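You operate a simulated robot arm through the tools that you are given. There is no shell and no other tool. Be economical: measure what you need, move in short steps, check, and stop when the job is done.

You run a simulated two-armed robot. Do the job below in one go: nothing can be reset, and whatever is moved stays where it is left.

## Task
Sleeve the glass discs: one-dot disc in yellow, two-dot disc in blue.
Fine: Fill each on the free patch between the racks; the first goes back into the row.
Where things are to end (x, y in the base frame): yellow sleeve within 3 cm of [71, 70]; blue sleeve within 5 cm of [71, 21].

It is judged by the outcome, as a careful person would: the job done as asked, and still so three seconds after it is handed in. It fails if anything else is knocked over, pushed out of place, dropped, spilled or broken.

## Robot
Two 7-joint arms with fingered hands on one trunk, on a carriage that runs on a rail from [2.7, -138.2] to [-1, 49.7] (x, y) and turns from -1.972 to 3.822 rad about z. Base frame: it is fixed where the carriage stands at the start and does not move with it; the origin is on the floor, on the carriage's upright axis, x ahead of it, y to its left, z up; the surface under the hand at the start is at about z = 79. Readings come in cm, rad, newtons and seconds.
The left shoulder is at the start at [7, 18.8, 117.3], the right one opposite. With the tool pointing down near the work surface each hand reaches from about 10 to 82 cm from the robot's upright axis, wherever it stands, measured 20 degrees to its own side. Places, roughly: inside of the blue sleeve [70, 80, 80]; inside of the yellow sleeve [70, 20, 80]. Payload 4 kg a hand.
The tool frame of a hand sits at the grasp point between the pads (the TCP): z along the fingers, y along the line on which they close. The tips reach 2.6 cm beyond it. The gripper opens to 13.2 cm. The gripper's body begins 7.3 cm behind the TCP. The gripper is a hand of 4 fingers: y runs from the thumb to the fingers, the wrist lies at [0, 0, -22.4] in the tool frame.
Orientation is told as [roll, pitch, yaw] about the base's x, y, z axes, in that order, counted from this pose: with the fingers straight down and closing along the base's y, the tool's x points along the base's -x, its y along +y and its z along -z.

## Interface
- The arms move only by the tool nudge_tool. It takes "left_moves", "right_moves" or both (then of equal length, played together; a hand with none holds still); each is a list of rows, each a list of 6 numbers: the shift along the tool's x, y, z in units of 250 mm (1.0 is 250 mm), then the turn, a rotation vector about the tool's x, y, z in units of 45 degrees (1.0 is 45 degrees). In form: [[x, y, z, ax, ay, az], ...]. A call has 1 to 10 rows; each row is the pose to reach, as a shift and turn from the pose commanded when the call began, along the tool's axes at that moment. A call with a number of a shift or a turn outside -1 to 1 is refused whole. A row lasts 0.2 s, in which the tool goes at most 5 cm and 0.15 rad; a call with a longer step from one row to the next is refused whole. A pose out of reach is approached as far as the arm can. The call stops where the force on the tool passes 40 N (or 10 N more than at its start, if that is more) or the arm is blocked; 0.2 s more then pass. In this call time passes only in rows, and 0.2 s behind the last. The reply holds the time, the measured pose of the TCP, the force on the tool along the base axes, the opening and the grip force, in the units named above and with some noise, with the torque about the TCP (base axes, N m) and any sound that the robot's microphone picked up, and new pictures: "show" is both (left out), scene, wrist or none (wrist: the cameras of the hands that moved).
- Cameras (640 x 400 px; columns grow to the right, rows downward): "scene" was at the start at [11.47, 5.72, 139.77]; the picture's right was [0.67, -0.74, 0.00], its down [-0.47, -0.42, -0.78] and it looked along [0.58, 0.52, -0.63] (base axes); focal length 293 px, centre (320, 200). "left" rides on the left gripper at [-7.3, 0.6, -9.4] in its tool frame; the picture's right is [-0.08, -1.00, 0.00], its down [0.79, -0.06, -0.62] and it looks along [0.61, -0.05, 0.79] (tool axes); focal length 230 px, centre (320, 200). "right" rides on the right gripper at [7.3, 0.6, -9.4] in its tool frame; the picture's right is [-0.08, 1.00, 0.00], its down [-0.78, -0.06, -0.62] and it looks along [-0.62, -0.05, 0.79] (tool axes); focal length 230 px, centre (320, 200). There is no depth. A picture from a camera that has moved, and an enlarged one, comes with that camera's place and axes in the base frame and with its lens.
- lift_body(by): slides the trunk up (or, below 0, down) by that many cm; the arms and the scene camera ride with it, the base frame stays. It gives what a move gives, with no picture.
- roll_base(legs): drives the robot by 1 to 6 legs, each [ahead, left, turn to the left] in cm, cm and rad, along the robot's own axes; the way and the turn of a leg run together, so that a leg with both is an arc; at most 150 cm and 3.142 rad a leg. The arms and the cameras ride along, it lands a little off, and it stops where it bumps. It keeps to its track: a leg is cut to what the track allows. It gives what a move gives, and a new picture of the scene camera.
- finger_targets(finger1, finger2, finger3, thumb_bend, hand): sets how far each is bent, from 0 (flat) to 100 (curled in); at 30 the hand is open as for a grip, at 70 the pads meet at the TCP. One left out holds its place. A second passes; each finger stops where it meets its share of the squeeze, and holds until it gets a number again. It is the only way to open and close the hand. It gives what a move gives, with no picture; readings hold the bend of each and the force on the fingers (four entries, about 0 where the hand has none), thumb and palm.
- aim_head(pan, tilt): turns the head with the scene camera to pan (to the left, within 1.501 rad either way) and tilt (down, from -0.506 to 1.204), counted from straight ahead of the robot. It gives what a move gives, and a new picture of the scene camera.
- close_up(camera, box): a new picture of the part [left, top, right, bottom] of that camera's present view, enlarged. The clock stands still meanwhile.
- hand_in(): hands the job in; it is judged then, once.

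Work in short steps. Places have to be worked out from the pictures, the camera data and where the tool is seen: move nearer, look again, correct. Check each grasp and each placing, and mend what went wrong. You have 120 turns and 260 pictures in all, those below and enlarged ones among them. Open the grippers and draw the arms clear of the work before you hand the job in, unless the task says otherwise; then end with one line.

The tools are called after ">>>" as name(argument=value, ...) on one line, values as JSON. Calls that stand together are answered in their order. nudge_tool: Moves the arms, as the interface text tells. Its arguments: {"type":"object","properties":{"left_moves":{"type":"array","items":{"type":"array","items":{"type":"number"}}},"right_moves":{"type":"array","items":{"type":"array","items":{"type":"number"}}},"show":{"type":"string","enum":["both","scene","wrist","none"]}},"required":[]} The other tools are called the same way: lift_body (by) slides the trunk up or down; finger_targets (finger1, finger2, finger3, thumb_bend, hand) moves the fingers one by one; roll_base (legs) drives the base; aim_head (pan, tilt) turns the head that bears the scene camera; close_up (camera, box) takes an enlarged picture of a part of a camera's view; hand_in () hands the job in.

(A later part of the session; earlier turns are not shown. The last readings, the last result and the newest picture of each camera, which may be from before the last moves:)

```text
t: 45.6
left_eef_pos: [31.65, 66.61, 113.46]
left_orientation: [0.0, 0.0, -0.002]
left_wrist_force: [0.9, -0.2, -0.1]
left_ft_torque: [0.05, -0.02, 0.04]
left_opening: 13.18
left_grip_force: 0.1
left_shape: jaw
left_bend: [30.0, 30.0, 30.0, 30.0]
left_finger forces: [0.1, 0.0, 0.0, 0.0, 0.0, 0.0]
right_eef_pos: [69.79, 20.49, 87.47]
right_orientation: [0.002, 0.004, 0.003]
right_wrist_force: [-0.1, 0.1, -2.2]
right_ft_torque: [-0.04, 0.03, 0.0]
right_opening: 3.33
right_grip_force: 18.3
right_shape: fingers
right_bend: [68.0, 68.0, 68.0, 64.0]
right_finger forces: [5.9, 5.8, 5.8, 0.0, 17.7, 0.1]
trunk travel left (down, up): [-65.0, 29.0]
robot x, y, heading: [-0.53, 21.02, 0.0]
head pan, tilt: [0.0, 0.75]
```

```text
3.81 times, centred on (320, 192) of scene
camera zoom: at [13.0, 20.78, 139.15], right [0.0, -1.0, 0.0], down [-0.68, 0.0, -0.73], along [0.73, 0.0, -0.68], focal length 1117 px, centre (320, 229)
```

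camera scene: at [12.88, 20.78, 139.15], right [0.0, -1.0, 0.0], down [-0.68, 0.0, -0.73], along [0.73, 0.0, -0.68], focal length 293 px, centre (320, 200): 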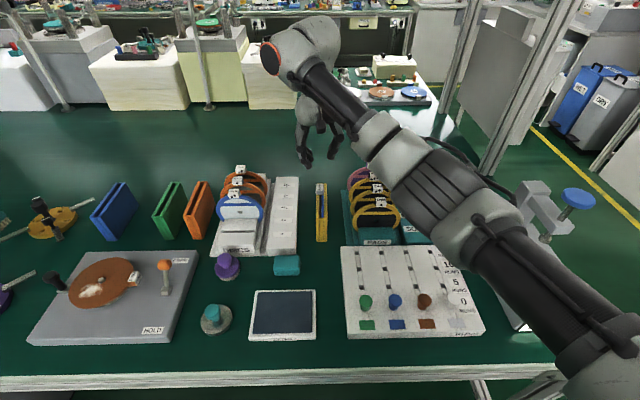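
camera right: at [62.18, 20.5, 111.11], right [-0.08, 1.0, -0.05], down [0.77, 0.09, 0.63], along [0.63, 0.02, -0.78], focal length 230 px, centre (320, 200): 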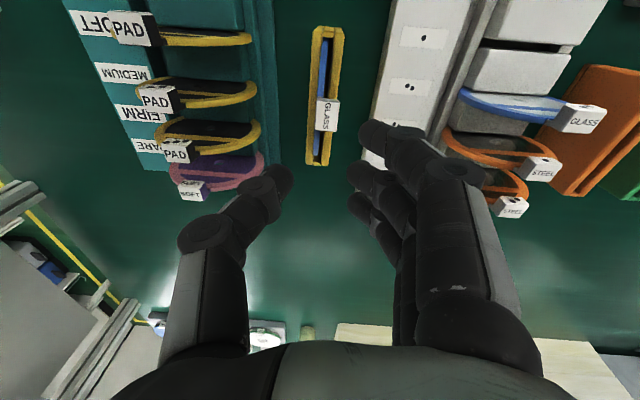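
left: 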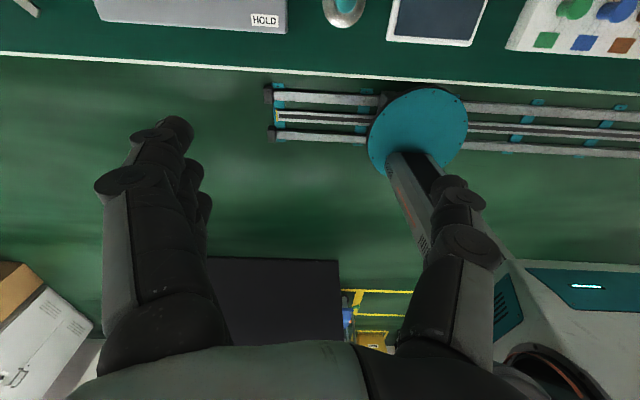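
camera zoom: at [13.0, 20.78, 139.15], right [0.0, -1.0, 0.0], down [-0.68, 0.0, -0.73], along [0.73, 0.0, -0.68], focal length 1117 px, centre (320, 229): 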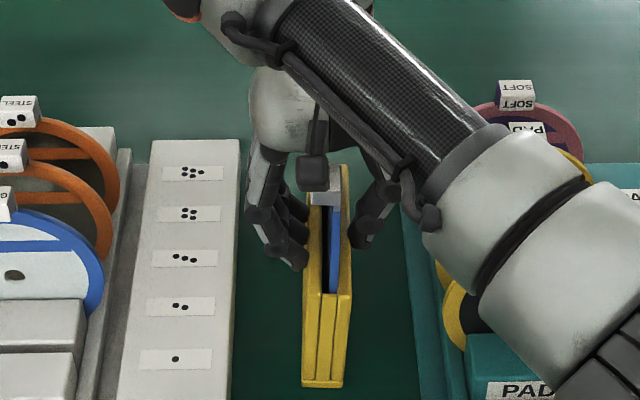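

Gripped with 18 N. I lift the sleeve 2 cm first to check the grip, then on to z≈106.

>>> nudge_tool(right_moves=[[0, 0, -0.02, 0, 0, 0], [0, 0, -0.05, 0, 0, 0], [0, 0, -0.1, 0, 0, 0], [0, 0, -0.2, 0, 0, 0], [0, 0, -0.32, 0, 0, 0], [0, 0, -0.46, 0, 0, 0], [0, 0, -0.6, 0, 0, 0], [0, 0, -0.74, 0, 0, 0]], show="both")

```text
t: 47.4
left_eef_pos: [31.52, 66.59, 113.39]
left_orientation: [0.001, -0.001, -0.003]
left_wrist_force: [-0.7, 0.2, -0.3]
left_ft_torque: [-0.04, -0.04, -0.03]
left_opening: 13.16
left_grip_force: 0.0
left_shape: jaw
left_bend: [30.0, 30.0, 30.0, 30.0]
left_finger forces: [0.0, 0.0, 0.0, 0.1, 0.0, 0.1]
right_eef_pos: [69.79, 20.54, 105.91]
right_orientation: [0.0, 0.003, 0.003]
right_wrist_force: [0.0, 0.4, -2.0]
right_ft_torque: [0.02, -0.03, -0.02]
right_opening: 3.34
right_grip_force: 16.9
right_shape: fingers
right_bend: [68.0, 68.0, 68.0, 64.0]
right_finger forces: [6.0, 5.7, 5.8, 0.1, 17.7, 0.1]
trunk travel left (down, up): [-65.0, 29.0]
robot x, y, heading: [-0.19, 20.88, -0.006]
head pan, tilt: [0.0, 0.75]
camera scene: at [12.91, 20.83, 139.15], right [0.0, -1.0, 0.0], down [-0.68, 0.0, -0.73], along [0.73, 0.0, -0.68], focal length 293 px, centre (320, 200)
camera right: at [62.44, 21.1, 115.37], right [0.07, 1.0, 0.0], down [0.79, -0.06, 0.61], along [0.61, -0.05, -0.79], focal length 230 px, centre (320, 200)
```

scene: 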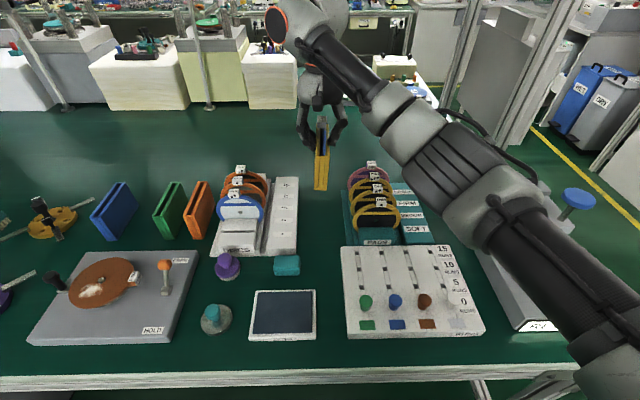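
right: 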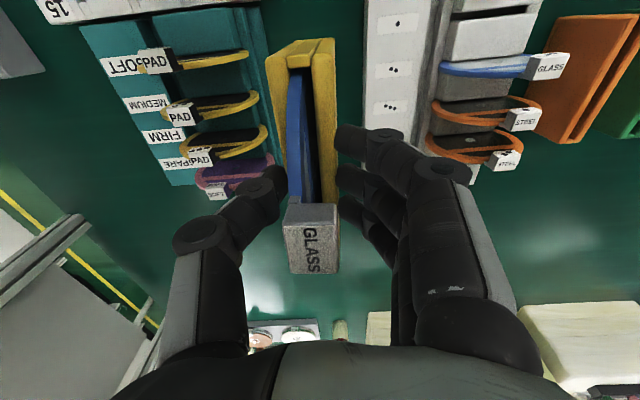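

Sleeve and disc are held. I roll left ~28.3 cm and then turn 0.3 rad left.

>>> roll_base(legs=[[0, 28.3, 0], [0, 0, 0.3]])

>>> aim_head(pan=0.0, tilt=0.75)

```text
t: 50.4
left_eef_pos: [16.47, 102.11, 113.52]
left_orientation: [0.002, -0.001, 0.294]
left_wrist_force: [-0.7, 0.0, -0.3]
left_ft_torque: [0.02, 0.0, -0.02]
left_opening: 13.19
left_grip_force: 0.0
left_shape: jaw
left_bend: [30.0, 30.0, 30.0, 30.0]
left_finger forces: [0.1, 0.0, 0.1, 0.0, 0.0, 0.0]
right_eef_pos: [66.32, 68.97, 105.81]
right_orientation: [-0.001, 0.005, 0.297]
right_wrist_force: [-0.4, -0.3, -0.9]
right_ft_torque: [0.01, 0.03, 0.03]
right_opening: 3.3
right_grip_force: 17.4
right_shape: fingers
right_bend: [68.0, 68.0, 68.0, 64.0]
right_finger forces: [5.9, 5.8, 5.7, 0.1, 17.6, 0.1]
trunk travel left (down, up): [-65.0, 29.0]
robot x, y, heading: [-0.59, 48.91, 0.292]
head pan, tilt: [0.0, 0.75]
camera scene: at [11.9, 52.73, 139.15], right [0.29, -0.96, 0.0], down [-0.65, -0.2, -0.73], along [0.7, 0.21, -0.68], focal length 293 px, centre (320, 200)
```

scene: 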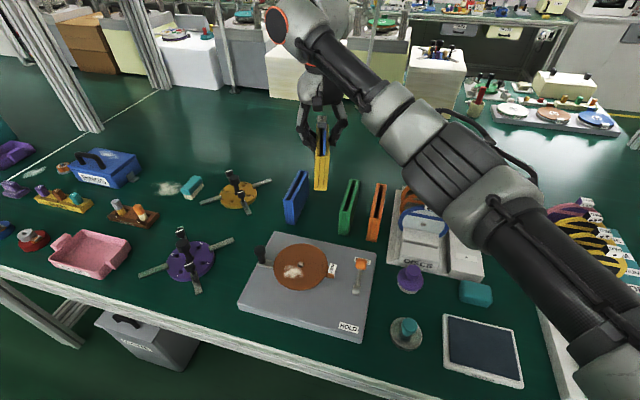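

```text
t: 51.0
left_eef_pos: [16.36, 102.02, 113.44]
left_orientation: [0.0, -0.001, 0.294]
left_wrist_force: [0.7, -0.3, -0.5]
left_ft_torque: [-0.01, -0.02, 0.01]
left_opening: 13.21
left_grip_force: 0.2
left_shape: jaw
left_bend: [30.0, 30.0, 30.0, 30.0]
left_finger forces: [0.0, 0.1, 0.0, 0.1, 0.0, 0.1]
right_eef_pos: [66.39, 69.14, 105.87]
right_orientation: [0.002, 0.003, 0.297]
right_wrist_force: [0.0, -0.2, -2.6]
right_ft_torque: [0.01, 0.01, -0.02]
right_opening: 3.31
right_grip_force: 17.4
right_shape: fingers
right_bend: [68.0, 68.0, 68.0, 64.0]
right_finger forces: [5.9, 5.8, 5.8, 0.1, 17.5, 0.1]
trunk travel left (down, up): [-65.0, 29.0]
robot x, y, heading: [-0.83, 48.83, 0.291]
head pan, tilt: [0.0, 0.75]
camera scene: at [11.86, 52.8, 139.15], right [0.29, -0.96, 0.0], down [-0.65, -0.2, -0.73], along [0.7, 0.21, -0.68], focal length 293 px, centre (320, 200)
```

scene: 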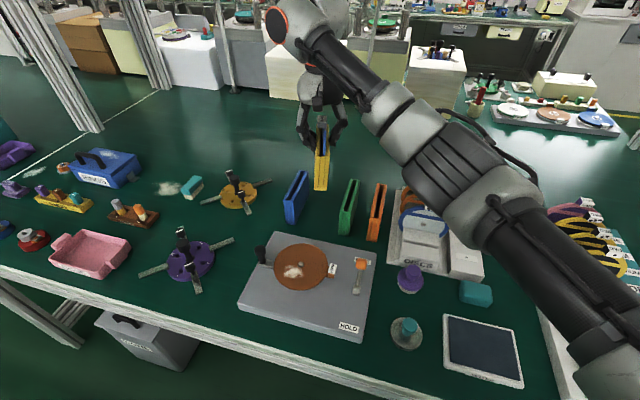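

I straighten the sleeve (yaw −0.297) and move to about [71, 69.6] at height, then inspect the gap between blue and green.

>>> nudge_tool(right_moves=[[-0.09, -0.017, 0, 0, 0, 0.189], [-0.182, -0.035, 0, 0, 0, 0.378]], show="both")

>>> close_up(camera="scene", box=[270, 140, 400, 245])

>>> close_up(camera="right", box=[180, 0, 480, 200])

```text
t: 51.6
left_eef_pos: [16.18, 102.13, 113.41]
left_orientation: [0.0, 0.001, 0.293]
left_wrist_force: [-0.7, 0.3, 0.2]
left_ft_torque: [0.0, 0.0, -0.02]
left_opening: 13.18
left_grip_force: 0.1
left_shape: jaw
left_bend: [30.0, 30.0, 30.0, 30.0]
left_finger forces: [0.0, 0.0, 0.0, 0.1, 0.0, 0.0]
right_eef_pos: [69.71, 68.82, 105.52]
right_orientation: [0.002, 0.003, 0.004]
right_wrist_force: [-0.7, -0.1, -1.2]
right_ft_torque: [0.02, 0.03, 0.01]
right_opening: 3.29
right_grip_force: 17.8
right_shape: fingers
right_bend: [68.0, 68.0, 68.0, 64.0]
right_finger forces: [5.9, 5.6, 5.9, 0.0, 17.4, 0.0]
right hand out of reach, approached as far as the arm can: row 2
trunk travel left (down, up): [-65.0, 29.0]
robot x, y, heading: [-0.94, 49.19, 0.294]
head pan, tilt: [0.0, 0.75]
camera scene: at [11.85, 52.76, 139.15], right [0.29, -0.96, 0.0], down [-0.65, -0.2, -0.73], along [0.7, 0.21, -0.68], focal length 293 px, centre (320, 200)
camera right: at [62.4, 69.31, 115.1], right [0.08, 1.0, 0.0], down [0.79, -0.06, 0.62], along [0.61, -0.05, -0.79], focal length 230 px, centre (320, 200)
```

scene: 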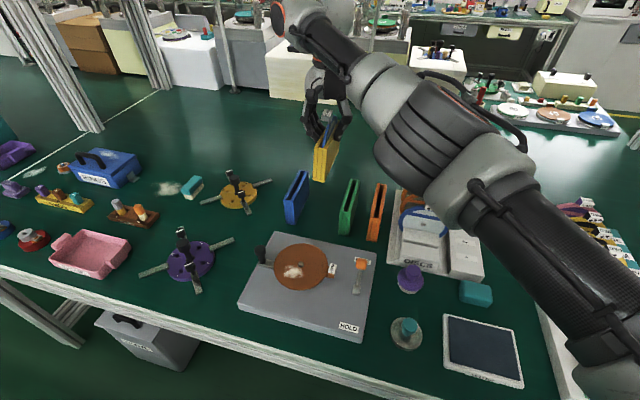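
right: 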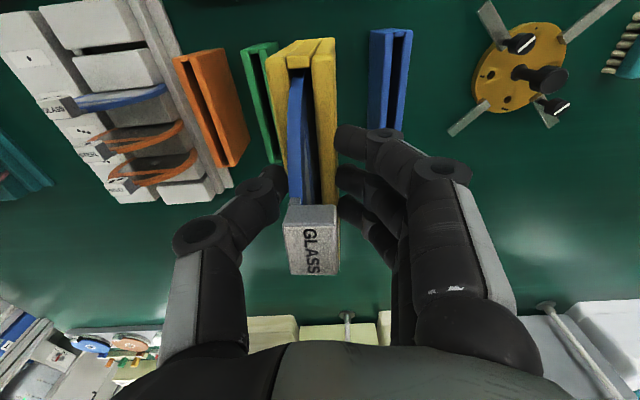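

```text
3.81 times, centred on (335, 192) of scene
camera zoom: at [11.85, 52.76, 139.15], right [0.29, -0.96, 0.0], down [-0.65, -0.2, -0.73], along [0.7, 0.21, -0.68], focal length 1117 px, centre (263, 229)
```

zoom: 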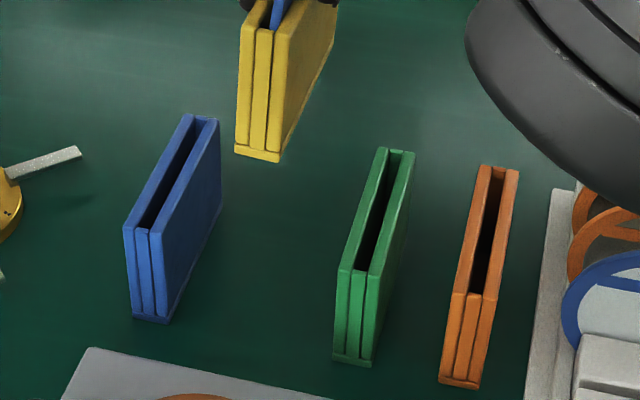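

```text
2.00 times, centred on (330, 100) of right
camera zoom: at [62.4, 69.31, 115.1], right [0.08, 1.0, 0.0], down [0.79, -0.06, 0.62], along [0.61, -0.05, -0.79], focal length 460 px, centre (300, 400)
```

zoom: 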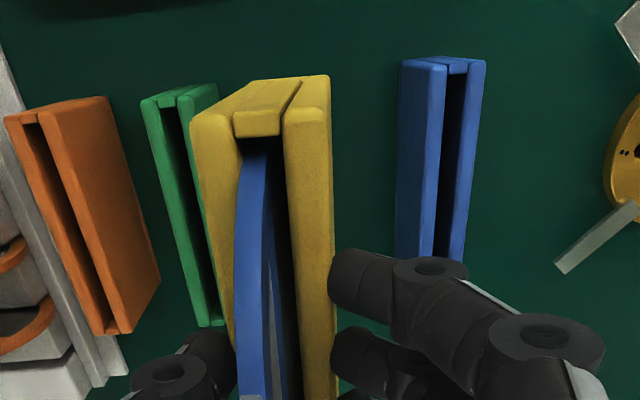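

Gap: green ≈y 62.5, blue ≈y 76.3, so y≈69.6 is centred. I lower in place towards z≈92 (reach improves lower) and check.

>>> nudge_tool(right_moves=[[-0.0, 0, 0.12, 0, 0, 0], [0, 0, 0.24, 0, 0, 0], [0, 0, 0.36, 0, 0, 0], [0, 0, 0.48, 0, 0, 0], [0, 0, 0.56, 0, 0, 0]], show="none")

>>> close_up(camera="scene", box=[270, 140, 400, 245])

>>> close_up(camera="right", box=[180, 0, 480, 200])

```text
t: 52.8
left_eef_pos: [16.34, 102.02, 113.38]
left_orientation: [0.0, -0.001, 0.293]
left_wrist_force: [-0.1, -0.9, -0.2]
left_ft_torque: [-0.02, -0.02, 0.0]
left_opening: 13.16
left_grip_force: 0.0
left_shape: jaw
left_bend: [30.0, 30.0, 30.0, 30.0]
left_finger forces: [0.0, 0.0, 0.0, 0.0, 0.1, 0.0]
right_eef_pos: [69.7, 68.79, 91.51]
right_orientation: [0.0, 0.003, 0.001]
right_wrist_force: [0.4, 0.0, -2.8]
right_ft_torque: [0.01, 0.02, 0.0]
right_opening: 3.33
right_grip_force: 17.3
right_shape: fingers
right_bend: [68.0, 68.0, 68.0, 64.0]
right_finger forces: [5.8, 5.5, 5.7, 0.0, 17.0, 0.0]
trunk travel left (down, up): [-65.0, 29.0]
robot x, y, heading: [-0.73, 49.15, 0.294]
head pan, tilt: [0.0, 0.75]
```

```text
3.81 times, centred on (335, 192) of scene
camera zoom: at [11.9, 52.81, 139.15], right [0.29, -0.96, 0.0], down [-0.65, -0.2, -0.73], along [0.7, 0.21, -0.68], focal length 1117 px, centre (263, 229)
```

zoom: 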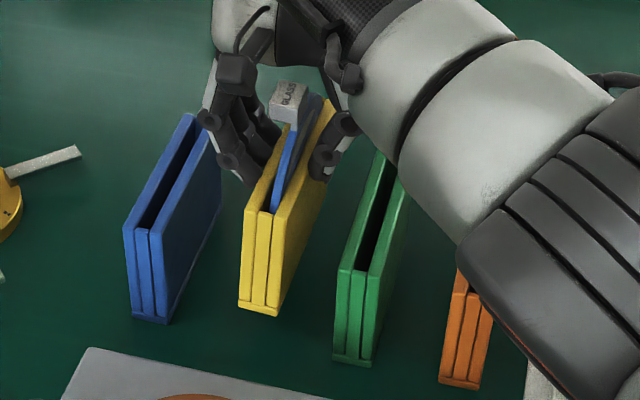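

```text
2.00 times, centred on (330, 100) of right
camera zoom: at [62.39, 69.29, 101.03], right [0.08, 1.0, 0.0], down [0.79, -0.06, 0.61], along [0.61, -0.05, -0.79], focal length 460 px, centre (300, 400)
```

zoom: 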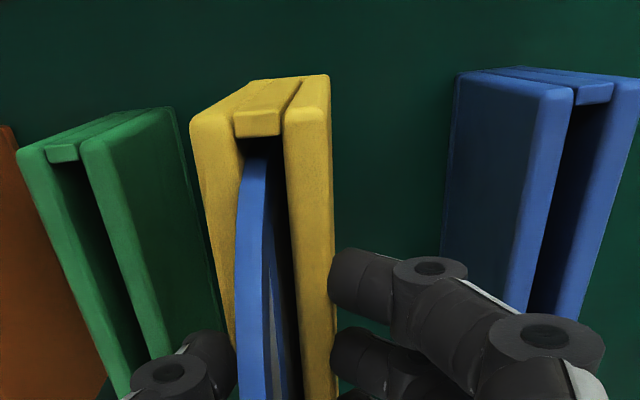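

Shift +y 0.7 to centre it in the gap and lower the last ~4 cm gently.

>>> nudge_tool(right_moves=[[0, 0.014, 0.04, 0, 0, 0], [0, 0.028, 0.08, 0, 0, 0], [0, 0.028, 0.12, 0, 0, 0], [0, 0.028, 0.145, 0, 0, 0], [0, 0.028, 0.158, 0, 0, 0]], show="none")

>>> close_up(camera="scene", box=[270, 140, 400, 245])

```text
t: 54.0
left_eef_pos: [16.43, 102.12, 113.45]
left_orientation: [-0.001, 0.0, 0.293]
left_wrist_force: [-0.3, -0.6, 0.3]
left_ft_torque: [-0.01, -0.03, 0.0]
left_opening: 13.2
left_grip_force: 0.0
left_shape: jaw
left_bend: [30.0, 30.0, 30.0, 30.0]
left_finger forces: [0.1, 0.0, 0.1, 0.0, 0.1, 0.0]
right_eef_pos: [69.62, 69.38, 87.57]
right_orientation: [0.001, 0.005, 0.002]
right_wrist_force: [0.2, -0.4, -1.9]
right_ft_torque: [-0.01, 0.01, 0.03]
right_opening: 3.32
right_grip_force: 16.8
right_shape: fingers
right_bend: [68.0, 68.0, 68.0, 64.0]
right_finger forces: [5.8, 5.4, 5.6, 0.0, 17.1, 0.1]
trunk travel left (down, up): [-65.0, 29.0]
robot x, y, heading: [-1.2, 48.73, 0.292]
head pan, tilt: [0.0, 0.75]
```

```text
3.81 times, centred on (335, 192) of scene
camera zoom: at [11.89, 52.8, 139.15], right [0.29, -0.96, 0.0], down [-0.65, -0.2, -0.73], along [0.7, 0.21, -0.68], focal length 1117 px, centre (263, 229)
```

zoom: 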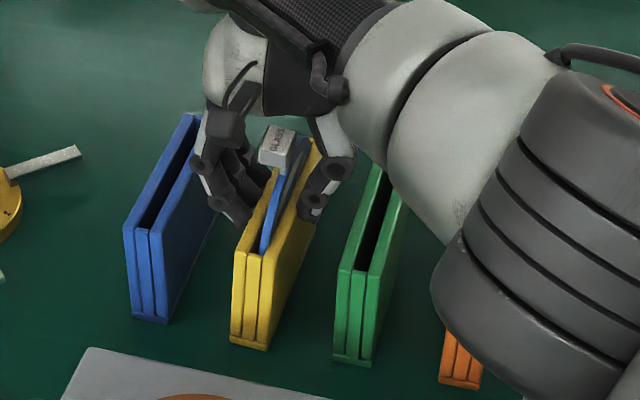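

Not yet touching. I lower by small steps.

>>> nudge_tool(right_moves=[[0, 0, 0.005, 0, 0, 0], [0, 0, 0.01, 0, 0, 0], [0, 0, 0.015, 0, 0, 0]], show="none")

```text
t: 54.8
left_eef_pos: [16.25, 102.14, 113.42]
left_orientation: [0.001, -0.002, 0.296]
left_wrist_force: [-0.3, -0.2, -0.3]
left_ft_torque: [0.02, 0.07, -0.01]
left_opening: 13.17
left_grip_force: 0.0
left_shape: jaw
left_bend: [30.0, 30.0, 30.0, 30.0]
left_finger forces: [0.0, 0.0, 0.0, 0.0, 0.0, 0.1]
right_eef_pos: [69.74, 69.39, 87.31]
right_orientation: [0.002, 0.004, 0.003]
right_wrist_force: [0.6, 0.1, -1.1]
right_ft_torque: [0.0, -0.04, 0.01]
right_opening: 3.3
right_grip_force: 16.5
right_shape: fingers
right_bend: [68.0, 68.0, 69.0, 64.0]
right_finger forces: [5.9, 5.4, 5.8, 0.0, 17.2, 0.0]
trunk travel left (down, up): [-65.0, 29.0]
robot x, y, heading: [-0.91, 49.3, 0.29]
head pan, tilt: [0.0, 0.75]
```

>>> nudge_tool(right_moves=[[0, 0, 0.006, 0, 0, 0], [0, 0, 0.012, 0, 0, 0], [0, 0, 0.018, 0, 0, 0]], show="none")

>>> close_up(camera="scene", box=[300, 180, 370, 235])

```text
t: 55.6
left_eef_pos: [16.16, 102.04, 113.51]
left_orientation: [0.0, -0.001, 0.293]
left_wrist_force: [-0.2, 0.2, -0.7]
left_ft_torque: [0.0, 0.01, 0.03]
left_opening: 13.16
left_grip_force: 0.1
left_shape: jaw
left_bend: [30.0, 30.0, 30.0, 30.0]
left_finger forces: [0.1, 0.0, 0.0, 0.1, 0.1, 0.0]
right_eef_pos: [69.69, 69.43, 87.22]
right_orientation: [0.003, 0.0, 0.001]
right_wrist_force: [2.0, 2.4, 17.2]
right_ft_torque: [-0.09, -0.05, 0.02]
right_opening: 3.27
right_grip_force: 20.7
right_shape: fingers
right_bend: [69.0, 69.0, 69.0, 65.0]
right_finger forces: [7.5, 7.3, 7.4, 0.1, 19.1, 0.1]
trunk travel left (down, up): [-65.0, 29.0]
robot x, y, heading: [-1.03, 48.78, 0.296]
head pan, tilt: [0.0, 0.75]
```

```text
7.27 times, centred on (335, 208) of scene
camera zoom: at [11.64, 52.75, 139.2], right [0.29, -0.96, 0.0], down [-0.65, -0.2, -0.73], along [0.7, 0.21, -0.68], focal length 2133 px, centre (211, 146)
```

zoom: 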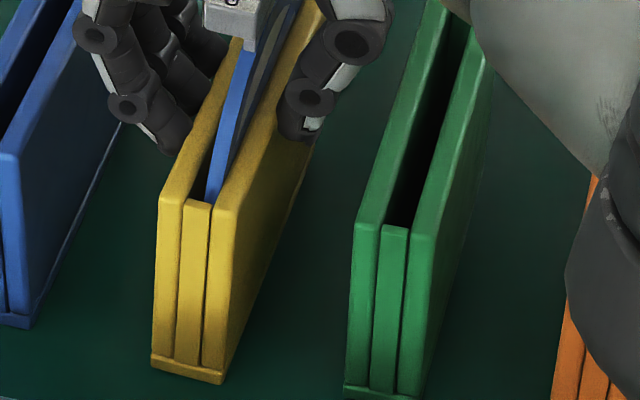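

Sleeve is on the table (≈19 N). I relieve 0.15 cm and open the hand moderately.

>>> nudge_tool(right_moves=[[0, 0, -0.008, 0, 0, 0]], show="none")

>>> finger_targets(hand="right", finger1=58, finger2=58, finger3=58, thumb_bend=57)

>>> close_up(camera="scene", box=[270, 140, 400, 245])

>>> close_up(camera="right", box=[180, 40, 480, 240])

```text
t: 56.0
left_eef_pos: [16.19, 102.16, 113.53]
left_orientation: [0.0, -0.002, 0.292]
left_wrist_force: [1.0, 1.1, -0.2]
left_ft_torque: [0.04, 0.0, -0.01]
left_opening: 13.18
left_grip_force: 0.1
left_shape: jaw
left_bend: [30.0, 30.0, 30.0, 30.0]
left_finger forces: [0.0, 0.0, 0.0, 0.0, 0.0, 0.0]
right_eef_pos: [69.49, 69.4, 87.14]
right_orientation: [0.0, 0.003, 0.003]
right_wrist_force: [4.0, 0.8, 13.3]
right_ft_torque: [-0.06, -0.07, 0.01]
right_opening: 3.28
right_grip_force: 20.0
right_shape: fingers
right_bend: [69.0, 69.0, 69.0, 65.0]
right_finger forces: [6.9, 7.0, 7.4, 0.1, 19.1, 0.0]
trunk travel left (down, up): [-65.0, 29.0]
robot x, y, heading: [-0.71, 49.03, 0.293]
head pan, tilt: [0.0, 0.75]
```

```text
t: 57.0
left_eef_pos: [16.25, 102.13, 113.36]
left_orientation: [0.001, 0.0, 0.293]
left_wrist_force: [-0.3, -0.2, -0.1]
left_ft_torque: [-0.03, 0.03, -0.01]
left_opening: 13.18
left_grip_force: 0.1
left_shape: jaw
left_bend: [30.0, 30.0, 30.0, 30.0]
left_finger forces: [0.0, 0.1, 0.1, 0.1, 0.1, 0.0]
right_eef_pos: [69.62, 69.44, 87.05]
right_orientation: [0.002, 0.004, 0.001]
right_wrist_force: [-0.4, -0.3, -0.5]
right_ft_torque: [0.03, 0.01, -0.01]
right_opening: 4.91
right_grip_force: 0.1
right_shape: fingers
right_bend: [57.0, 57.0, 57.0, 56.0]
right_finger forces: [0.0, 0.1, 0.1, 0.0, 0.0, 0.0]
trunk travel left (down, up): [-65.0, 29.0]
robot x, y, heading: [-0.91, 49.01, 0.29]
head pan, tilt: [0.0, 0.75]
```

```text
3.81 times, centred on (335, 192) of scene
camera zoom: at [11.83, 52.79, 139.15], right [0.29, -0.96, 0.0], down [-0.65, -0.2, -0.73], along [0.7, 0.21, -0.68], focal length 1117 px, centre (263, 229)
```

zoom: 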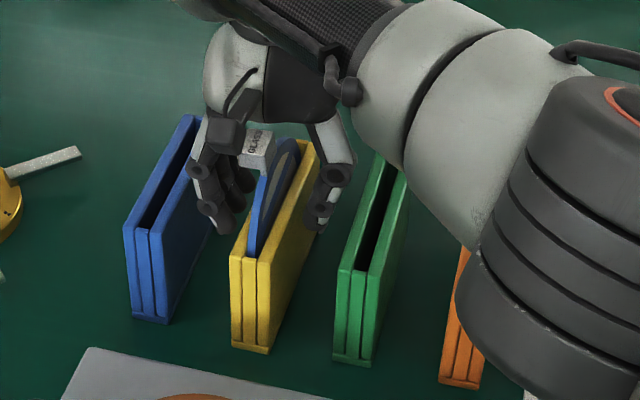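

```text
2.00 times, centred on (330, 140) of right
camera zoom: at [62.29, 70.02, 96.54], right [0.08, 1.0, 0.0], down [0.79, -0.06, 0.61], along [0.61, -0.05, -0.79], focal length 460 px, centre (300, 320)
```

zoom: 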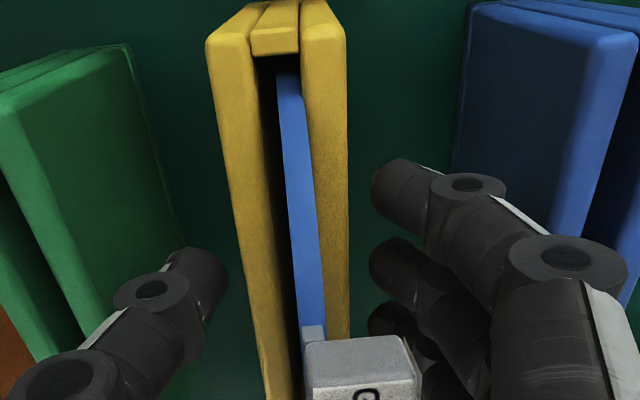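

Released and standing. I raise the hand straight up.

>>> nudge_tool(right_moves=[[0, 0, -0.03, 0, 0, 0], [0, 0, -0.08, 0, 0, 0], [0, 0, -0.16, 0, 0, 0], [0, 0, -0.3, 0, 0, 0], [0, 0, -0.46, 0, 0, 0], [0, 0, -0.6, 0, 0, 0]], show="both")

>>> close_up(camera="scene", box=[270, 140, 400, 245])

>>> close_up(camera="right", box=[200, 0, 480, 190])

```text
t: 58.4
left_eef_pos: [16.05, 102.12, 113.31]
left_orientation: [0.001, 0.001, 0.294]
left_wrist_force: [0.0, -0.9, -0.4]
left_ft_torque: [0.01, -0.01, 0.0]
left_opening: 13.17
left_grip_force: 0.1
left_shape: jaw
left_bend: [30.0, 30.0, 30.0, 30.0]
left_finger forces: [0.0, 0.0, 0.0, 0.0, 0.0, 0.0]
right_eef_pos: [69.7, 69.2, 102.06]
right_orientation: [0.0, 0.004, 0.002]
right_wrist_force: [-0.7, 0.1, 0.0]
right_ft_torque: [0.0, 0.0, -0.04]
right_opening: 4.94
right_grip_force: 0.1
right_shape: fingers
right_bend: [57.0, 57.0, 57.0, 56.0]
right_finger forces: [0.0, 0.0, 0.0, 0.1, 0.1, 0.0]
trunk travel left (down, up): [-65.0, 29.0]
robot x, y, heading: [-0.96, 49.37, 0.29]
head pan, tilt: [0.0, 0.75]
camera scene: at [11.74, 52.81, 139.15], right [0.29, -0.96, 0.0], down [-0.65, -0.2, -0.73], along [0.7, 0.21, -0.68], focal length 293 px, centre (320, 200)
camera right: at [62.31, 69.77, 111.53], right [0.08, 1.0, 0.0], down [0.79, -0.06, 0.61], along [0.61, -0.05, -0.79], focal length 230 px, centre (320, 200)
```

scene: 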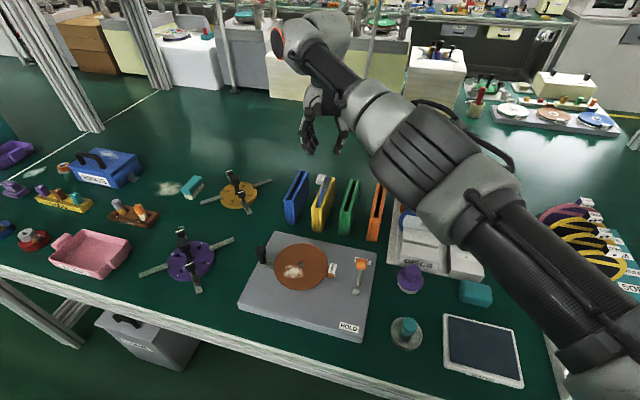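
right: 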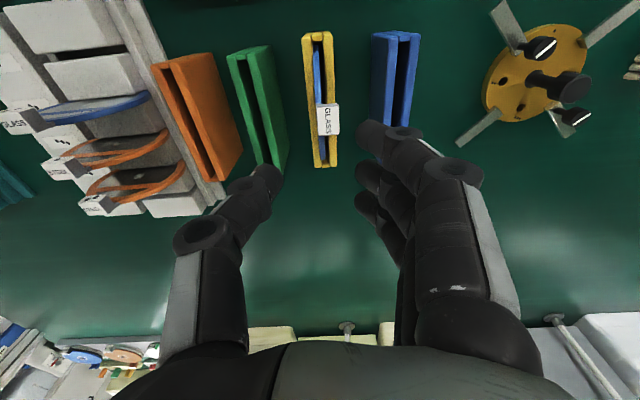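

```text
3.81 times, centred on (335, 192) of scene
camera zoom: at [11.74, 52.81, 139.15], right [0.29, -0.96, 0.0], down [-0.65, -0.2, -0.73], along [0.7, 0.21, -0.68], focal length 1117 px, centre (263, 229)
```

zoom: 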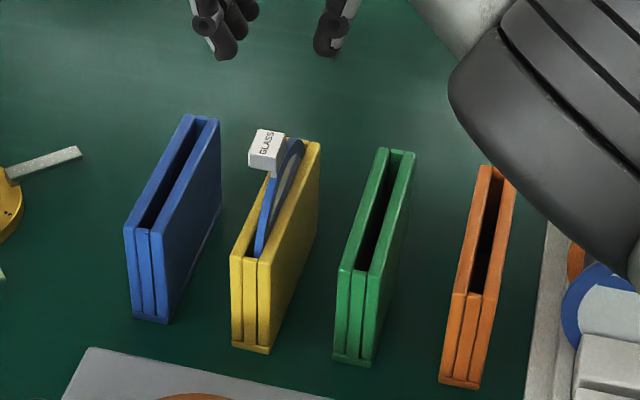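

```text
2.11 times, centred on (340, 95) of right
camera zoom: at [62.31, 69.77, 111.53], right [0.08, 1.0, 0.0], down [0.79, -0.06, 0.61], along [0.61, -0.05, -0.79], focal length 484 px, centre (278, 421)
```

zoom: 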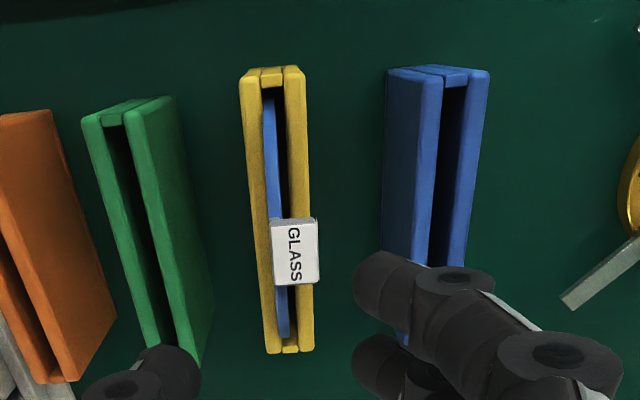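

Yellow stands at ≈[70, 69.3] with its disc. Next: blue sleeve at ≈y 76. I turn the base 0.25 rad further for reach.

>>> roll_base(legs=[[0, 0, 0.25]])

```text
t: 59.6
left_eef_pos: [2.5, 104.83, 113.42]
left_orientation: [0.0, 0.001, 0.545]
left_wrist_force: [0.4, -0.1, -0.3]
left_ft_torque: [0.02, 0.02, -0.01]
left_opening: 13.2
left_grip_force: 0.0
left_shape: jaw
left_bend: [30.0, 30.0, 30.0, 30.0]
left_finger forces: [0.1, 0.0, 0.0, 0.0, 0.0, 0.0]
right_eef_pos: [62.38, 86.2, 101.92]
right_orientation: [0.002, 0.004, 0.255]
right_wrist_force: [1.1, 0.4, -0.5]
right_ft_torque: [0.02, 0.01, 0.03]
right_opening: 4.91
right_grip_force: 0.1
right_shape: fingers
right_bend: [57.0, 57.0, 57.0, 56.0]
right_finger forces: [0.1, 0.1, 0.0, 0.0, 0.0, 0.0]
trunk travel left (down, up): [-65.0, 29.0]
robot x, y, heading: [-0.84, 48.81, 0.545]
head pan, tilt: [0.0, 0.75]
camera scene: at [10.53, 55.83, 139.15], right [0.52, -0.85, 0.0], down [-0.58, -0.35, -0.73], along [0.62, 0.38, -0.68], focal length 293 px, centre (320, 200)
```

scene: 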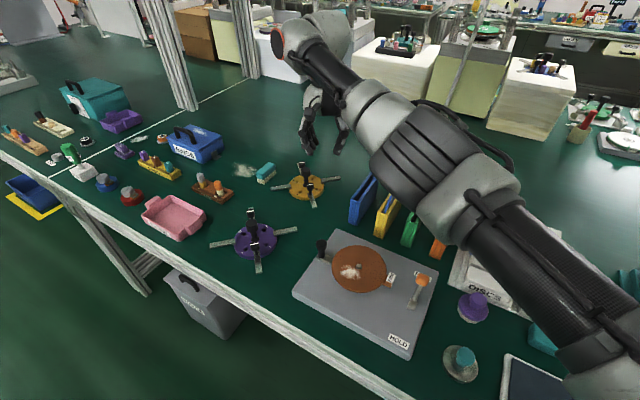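

I move the hand above the blue sleeve and square it up.

>>> nudge_tool(right_moves=[[-0.06, -0.15, 0, 0, 0, 0.11], [-0.125, -0.31, 0, 0, 0, 0.22], [-0.188, -0.467, 0, 0, 0, 0.325]], show="both")

>>> close_up(camera="right", box=[200, 0, 440, 200])

```text
t: 60.5
left_eef_pos: [2.54, 104.56, 113.57]
left_orientation: [0.003, 0.001, 0.547]
left_wrist_force: [-0.3, -1.1, 1.0]
left_ft_torque: [0.01, 0.04, -0.02]
left_opening: 13.19
left_grip_force: 0.0
left_shape: jaw
left_bend: [30.0, 30.0, 30.0, 30.0]
left_finger forces: [0.1, 0.1, 0.1, 0.0, 0.1, 0.0]
right_eef_pos: [69.84, 75.73, 101.93]
right_orientation: [-0.001, 0.006, -0.002]
right_wrist_force: [1.3, 0.4, 0.1]
right_ft_torque: [0.03, 0.01, 0.01]
right_opening: 4.9
right_grip_force: 0.0
right_shape: fingers
right_bend: [57.0, 57.0, 57.0, 56.0]
right_finger forces: [0.0, 0.0, 0.0, 0.0, 0.0, 0.0]
trunk travel left (down, up): [-65.0, 29.0]
robot x, y, heading: [-1.29, 49.01, 0.546]
head pan, tilt: [0.0, 0.75]
camera scene: at [10.65, 55.63, 139.15], right [0.52, -0.85, 0.0], down [-0.58, -0.35, -0.73], along [0.62, 0.38, -0.68], focal length 293 px, centre (320, 200)
camera right: at [62.47, 76.26, 111.42], right [0.08, 1.0, 0.0], down [0.79, -0.06, 0.61], along [0.61, -0.05, -0.79], focal length 230 px, centre (320, 200)
```

scene: 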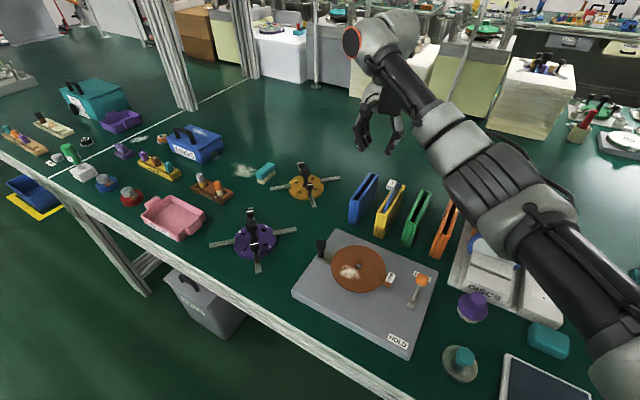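
right: 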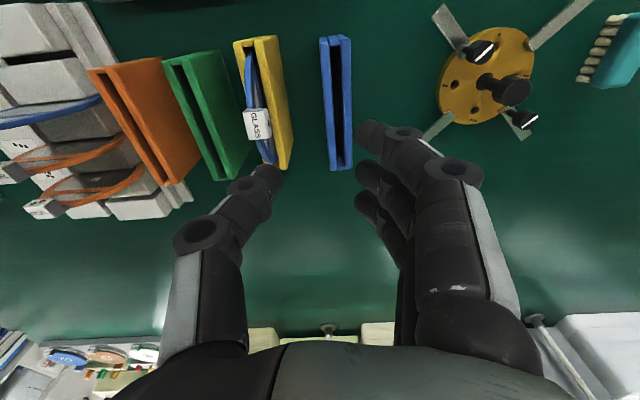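

```text
2.00 times, centred on (320, 100) of right
camera zoom: at [62.47, 76.26, 111.42], right [0.08, 1.0, 0.0], down [0.79, -0.06, 0.61], along [0.61, -0.05, -0.79], focal length 460 px, centre (320, 400)
```

zoom: 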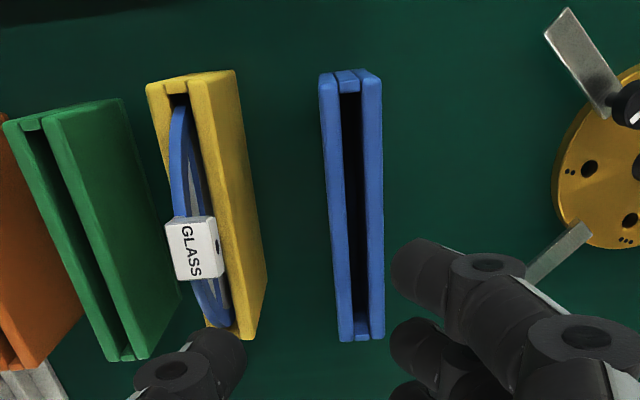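

Blue sleeve centre ≈[70, 77.4], straight. I shift +y 1.6 and descend to 91 for a check.

>>> nudge_tool(right_moves=[[0, 0.032, 0, 0, 0, 0], [0, 0.064, 0.1, 0, 0, 0], [0, 0.064, 0.2, 0, 0, 0], [0, 0.064, 0.32, 0, 0, 0], [0, 0.064, 0.43, 0, 0, 0]], show="both")

>>> close_up(camera="scene", box=[320, 140, 450, 245])

```text
t: 61.6
left_eef_pos: [2.46, 104.8, 113.29]
left_orientation: [-0.002, -0.001, 0.546]
left_wrist_force: [-0.4, -0.2, 0.0]
left_ft_torque: [-0.02, -0.03, -0.01]
left_opening: 13.19
left_grip_force: 0.0
left_shape: jaw
left_bend: [30.0, 30.0, 30.0, 30.0]
left_finger forces: [0.0, 0.0, 0.0, 0.0, 0.1, 0.1]
right_eef_pos: [69.88, 77.62, 91.06]
right_orientation: [-0.003, 0.005, -0.003]
right_wrist_force: [-0.1, -0.1, -0.3]
right_ft_torque: [-0.01, 0.01, 0.01]
right_opening: 4.93
right_grip_force: 0.0
right_shape: fingers
right_bend: [57.0, 57.0, 57.0, 56.0]
right_finger forces: [0.0, 0.1, 0.1, 0.0, 0.0, 0.0]
trunk travel left (down, up): [-65.0, 29.0]
robot x, y, heading: [-0.77, 48.82, 0.546]
head pan, tilt: [0.0, 0.75]
camera scene: at [10.55, 55.87, 139.15], right [0.52, -0.85, 0.0], down [-0.58, -0.35, -0.73], along [0.62, 0.38, -0.68], focal length 293 px, centre (320, 200)
camera right: at [62.59, 78.15, 100.59], right [0.08, 1.0, 0.0], down [0.79, -0.06, 0.61], along [0.61, -0.05, -0.79], focal length 230 px, centre (320, 200)
```

scene: 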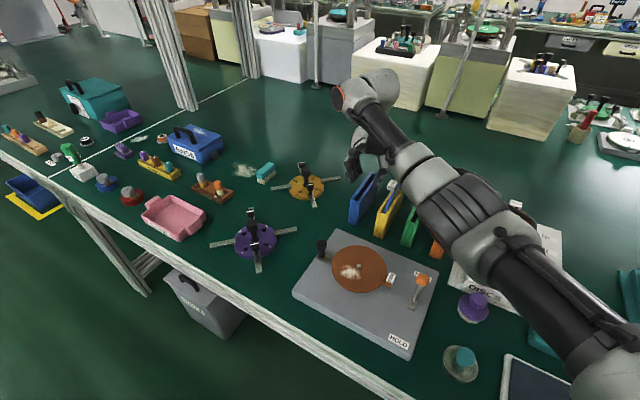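
right: 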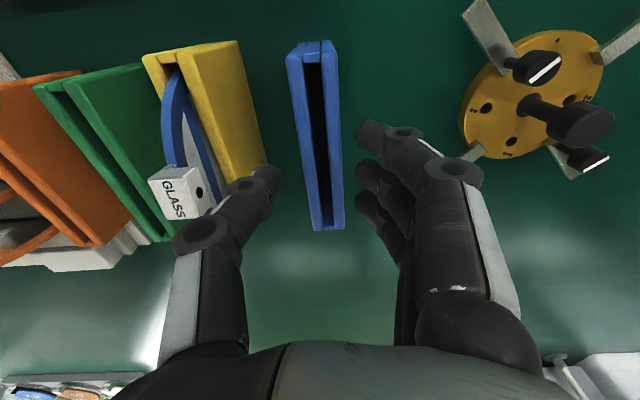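

```text
3.81 times, centred on (385, 192) of scene
camera zoom: at [10.55, 55.87, 139.15], right [0.52, -0.85, 0.0], down [-0.58, -0.35, -0.73], along [0.62, 0.38, -0.68], focal length 1117 px, centre (72, 229)
```

zoom: 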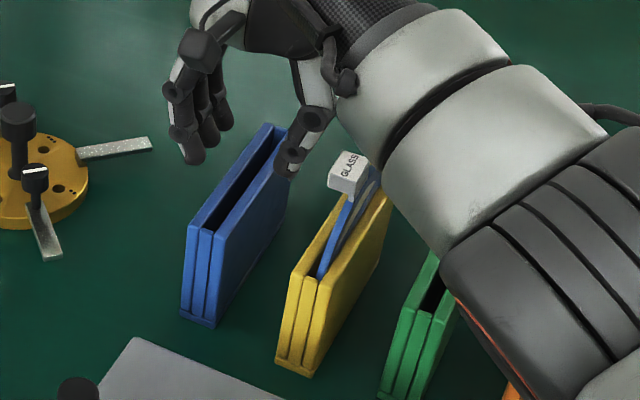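

Centred in y, but the thumb could brush the yellow sleeve's tag (x≈67.4–70, up to y≈72). I shift −x to ~66, narrow the thumb a little, and check again.

>>> nudge_tool(right_moves=[[0.08, 0, 0, 0, 0, 0], [0.156, 0, 0, 0, 0, 0]], show="none")

>>> finger_targets(hand="right", finger1=59, finger2=59, finger3=59, thumb_bend=60)

>>> close_up(camera="right", box=[130, 20, 430, 270])

>>> close_up(camera="scene", box=[330, 150, 430, 230])

```text
t: 62.2
left_eef_pos: [2.32, 104.8, 113.4]
left_orientation: [0.001, 0.0, 0.546]
left_wrist_force: [0.4, 0.0, -0.6]
left_ft_torque: [0.0, -0.01, 0.0]
left_opening: 13.17
left_grip_force: 0.0
left_shape: jaw
left_bend: [30.0, 30.0, 30.0, 30.0]
left_finger forces: [0.0, 0.0, 0.0, 0.1, 0.1, 0.1]
right_eef_pos: [65.92, 77.73, 91.06]
right_orientation: [0.002, 0.005, -0.002]
right_wrist_force: [-1.1, 0.8, -0.5]
right_ft_torque: [0.03, 0.0, 0.02]
right_opening: 4.93
right_grip_force: 0.1
right_shape: fingers
right_bend: [57.0, 57.0, 57.0, 56.0]
right_finger forces: [0.1, 0.0, 0.1, 0.0, 0.0, 0.1]
trunk travel left (down, up): [-65.0, 29.0]
robot x, y, heading: [-0.82, 48.87, 0.553]
head pan, tilt: [0.0, 0.75]
```

```text
t: 63.2
left_eef_pos: [2.43, 104.7, 113.49]
left_orientation: [-0.001, 0.0, 0.547]
left_wrist_force: [-0.9, 0.1, -0.4]
left_ft_torque: [0.0, -0.01, -0.01]
left_opening: 13.19
left_grip_force: 0.1
left_shape: jaw
left_bend: [30.0, 30.0, 30.0, 30.0]
left_finger forces: [0.1, 0.0, 0.0, 0.1, 0.0, 0.0]
right_eef_pos: [65.99, 77.71, 91.16]
right_orientation: [0.0, 0.003, -0.001]
right_wrist_force: [0.4, 0.2, 0.8]
right_ft_torque: [0.0, 0.01, 0.0]
right_opening: 4.15
right_grip_force: 0.0
right_shape: fingers
right_bend: [59.0, 59.0, 59.0, 60.0]
right_finger forces: [0.1, 0.0, 0.0, 0.1, 0.0, 0.0]
trunk travel left (down, up): [-65.0, 29.0]
robot x, y, heading: [-0.78, 49.33, 0.552]
head pan, tilt: [0.0, 0.75]
```

```text
1.60 times, centred on (280, 145) of right
camera zoom: at [58.55, 78.36, 100.62], right [0.08, 1.0, 0.0], down [0.79, -0.06, 0.61], along [0.61, -0.05, -0.79], focal length 368 px, centre (384, 288)
```

zoom: 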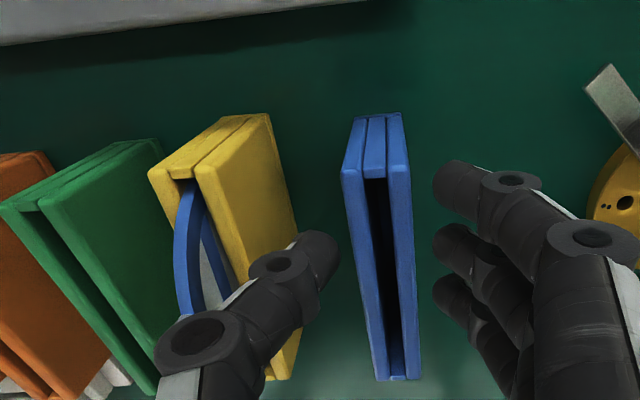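

```text
5.00 times, centred on (380, 190) of scene
camera zoom: at [10.48, 55.85, 139.15], right [0.52, -0.85, 0.0], down [-0.58, -0.35, -0.73], along [0.62, 0.38, -0.68], focal length 1466 px, centre (20, 250)
```

zoom: 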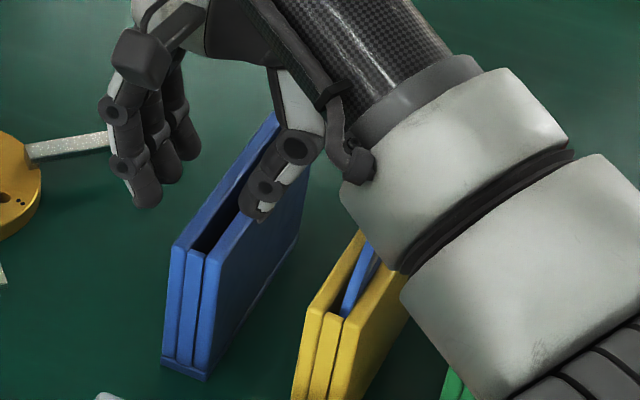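

Clear of the tag now. I shift −0.15 in y, descend 3.7 cm and close.

>>> nudge_tool(right_moves=[[0, -0.006, 0.0, 0, 0, 0], [0, -0.006, 0.05, 0, 0, 0], [0, -0.006, 0.1, 0, 0, 0], [0, -0.006, 0.15, 0, 0, 0]], show="none")

>>> finger_targets(hand="right", finger1=72, finger2=72, finger3=72, thumb_bend=72)

>>> close_up(camera="right", box=[130, 20, 430, 270])

```text
t: 64.2
left_eef_pos: [2.47, 104.71, 113.51]
left_orientation: [0.002, -0.001, 0.547]
left_wrist_force: [0.4, -0.5, 0.7]
left_ft_torque: [0.0, 0.0, 0.0]
left_opening: 13.22
left_grip_force: 0.2
left_shape: jaw
left_bend: [30.0, 30.0, 30.0, 30.0]
left_finger forces: [0.0, 0.0, 0.0, 0.0, 0.1, 0.1]
right_eef_pos: [65.96, 77.58, 87.54]
right_orientation: [0.001, 0.003, -0.002]
right_wrist_force: [-0.5, 0.0, -0.3]
right_ft_torque: [0.01, 0.02, 0.01]
right_opening: 4.13
right_grip_force: 0.1
right_shape: fingers
right_bend: [59.0, 59.0, 59.0, 60.0]
right_finger forces: [0.0, 0.1, 0.0, 0.0, 0.0, 0.0]
trunk travel left (down, up): [-65.0, 29.0]
robot x, y, heading: [-1.13, 49.13, 0.551]
head pan, tilt: [0.0, 0.75]
```

```text
t: 65.2
left_eef_pos: [2.47, 104.72, 113.46]
left_orientation: [-0.001, 0.0, 0.546]
left_wrist_force: [0.2, -0.5, -0.7]
left_ft_torque: [-0.01, 0.01, 0.05]
left_opening: 13.16
left_grip_force: 0.1
left_shape: jaw
left_bend: [30.0, 30.0, 30.0, 30.0]
left_finger forces: [0.0, 0.1, 0.0, 0.0, 0.1, 0.1]
right_eef_pos: [65.84, 77.64, 87.49]
right_orientation: [-0.001, 0.003, -0.001]
right_wrist_force: [1.2, 0.6, 0.4]
right_ft_torque: [-0.03, -0.03, -0.02]
right_opening: 3.19
right_grip_force: 17.1
right_shape: fingers
right_bend: [69.0, 67.0, 67.0, 65.0]
right_finger forces: [4.8, 6.4, 6.0, 0.1, 17.6, 0.0]
trunk travel left (down, up): [-65.0, 29.0]
robot x, y, heading: [-0.78, 48.93, 0.546]
head pan, tilt: [0.0, 0.75]
```

```text
1.60 times, centred on (280, 145) of right
camera zoom: at [58.57, 78.18, 97.02], right [0.08, 1.0, 0.0], down [0.79, -0.06, 0.61], along [0.61, -0.05, -0.79], focal length 368 px, centre (384, 288)
```

zoom: 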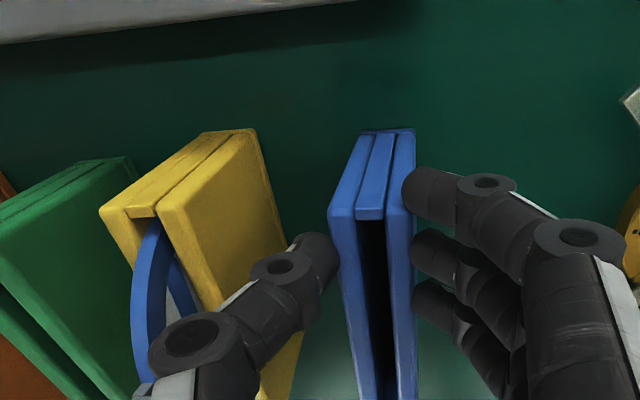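

Firm grip of 17 N. I lift straight up.

>>> nudge_tool(right_moves=[[0, 0, -0.02, 0, 0, 0], [0, 0, -0.06, 0, 0, 0], [0, 0, -0.14, 0, 0, 0], [0, 0, -0.26, 0, 0, 0], [0, 0, -0.4, 0, 0, 0], [0, 0, -0.55, 0, 0, 0], [0, 0, -0.7, 0, 0, 0], [0, 0, -0.78, 0, 0, 0]], show="both")

```text
t: 67.0
left_eef_pos: [2.4, 104.83, 113.48]
left_orientation: [0.003, 0.0, 0.547]
left_wrist_force: [-0.3, -0.4, -0.5]
left_ft_torque: [-0.04, 0.0, 0.03]
left_opening: 13.18
left_grip_force: 0.0
left_shape: jaw
left_bend: [30.0, 30.0, 30.0, 30.0]
left_finger forces: [0.0, 0.0, 0.1, 0.1, 0.0, 0.1]
right_eef_pos: [66.13, 77.61, 106.87]
right_orientation: [-0.002, 0.004, -0.002]
right_wrist_force: [0.4, -0.3, -1.3]
right_ft_torque: [-0.03, 0.04, -0.04]
right_opening: 3.16
right_grip_force: 17.2
right_shape: fingers
right_bend: [69.0, 68.0, 68.0, 65.0]
right_finger forces: [5.4, 6.4, 5.4, 0.1, 17.1, 0.1]
trunk travel left (down, up): [-65.0, 29.0]
robot x, y, heading: [-1.07, 48.95, 0.544]
head pan, tilt: [0.0, 0.75]
camera scene: at [10.49, 55.81, 139.15], right [0.52, -0.85, 0.0], down [-0.58, -0.35, -0.73], along [0.62, 0.38, -0.68], focal length 293 px, centre (320, 200)
camera right: at [58.79, 78.2, 116.38], right [0.08, 1.0, 0.0], down [0.79, -0.06, 0.61], along [0.61, -0.05, -0.79], focal length 230 px, centre (320, 200)
```

scene: 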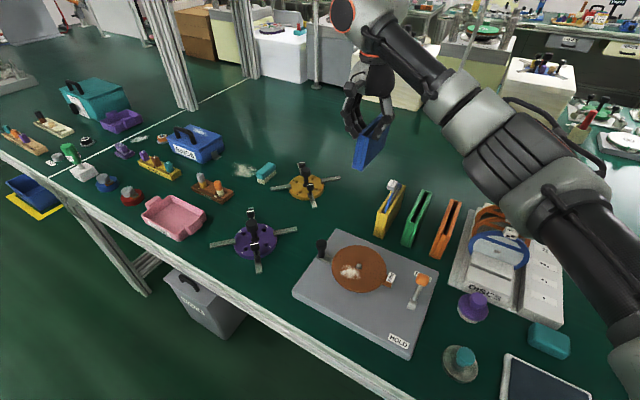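
right: 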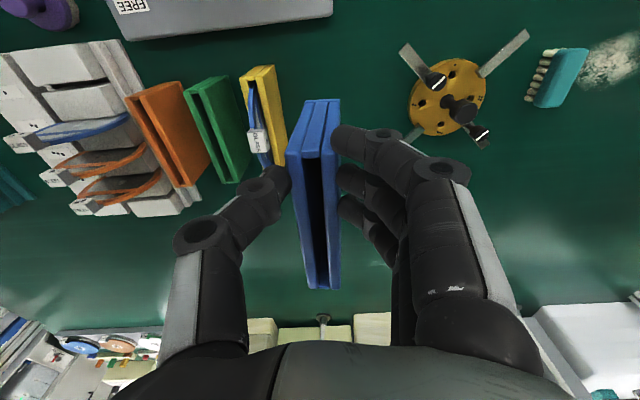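

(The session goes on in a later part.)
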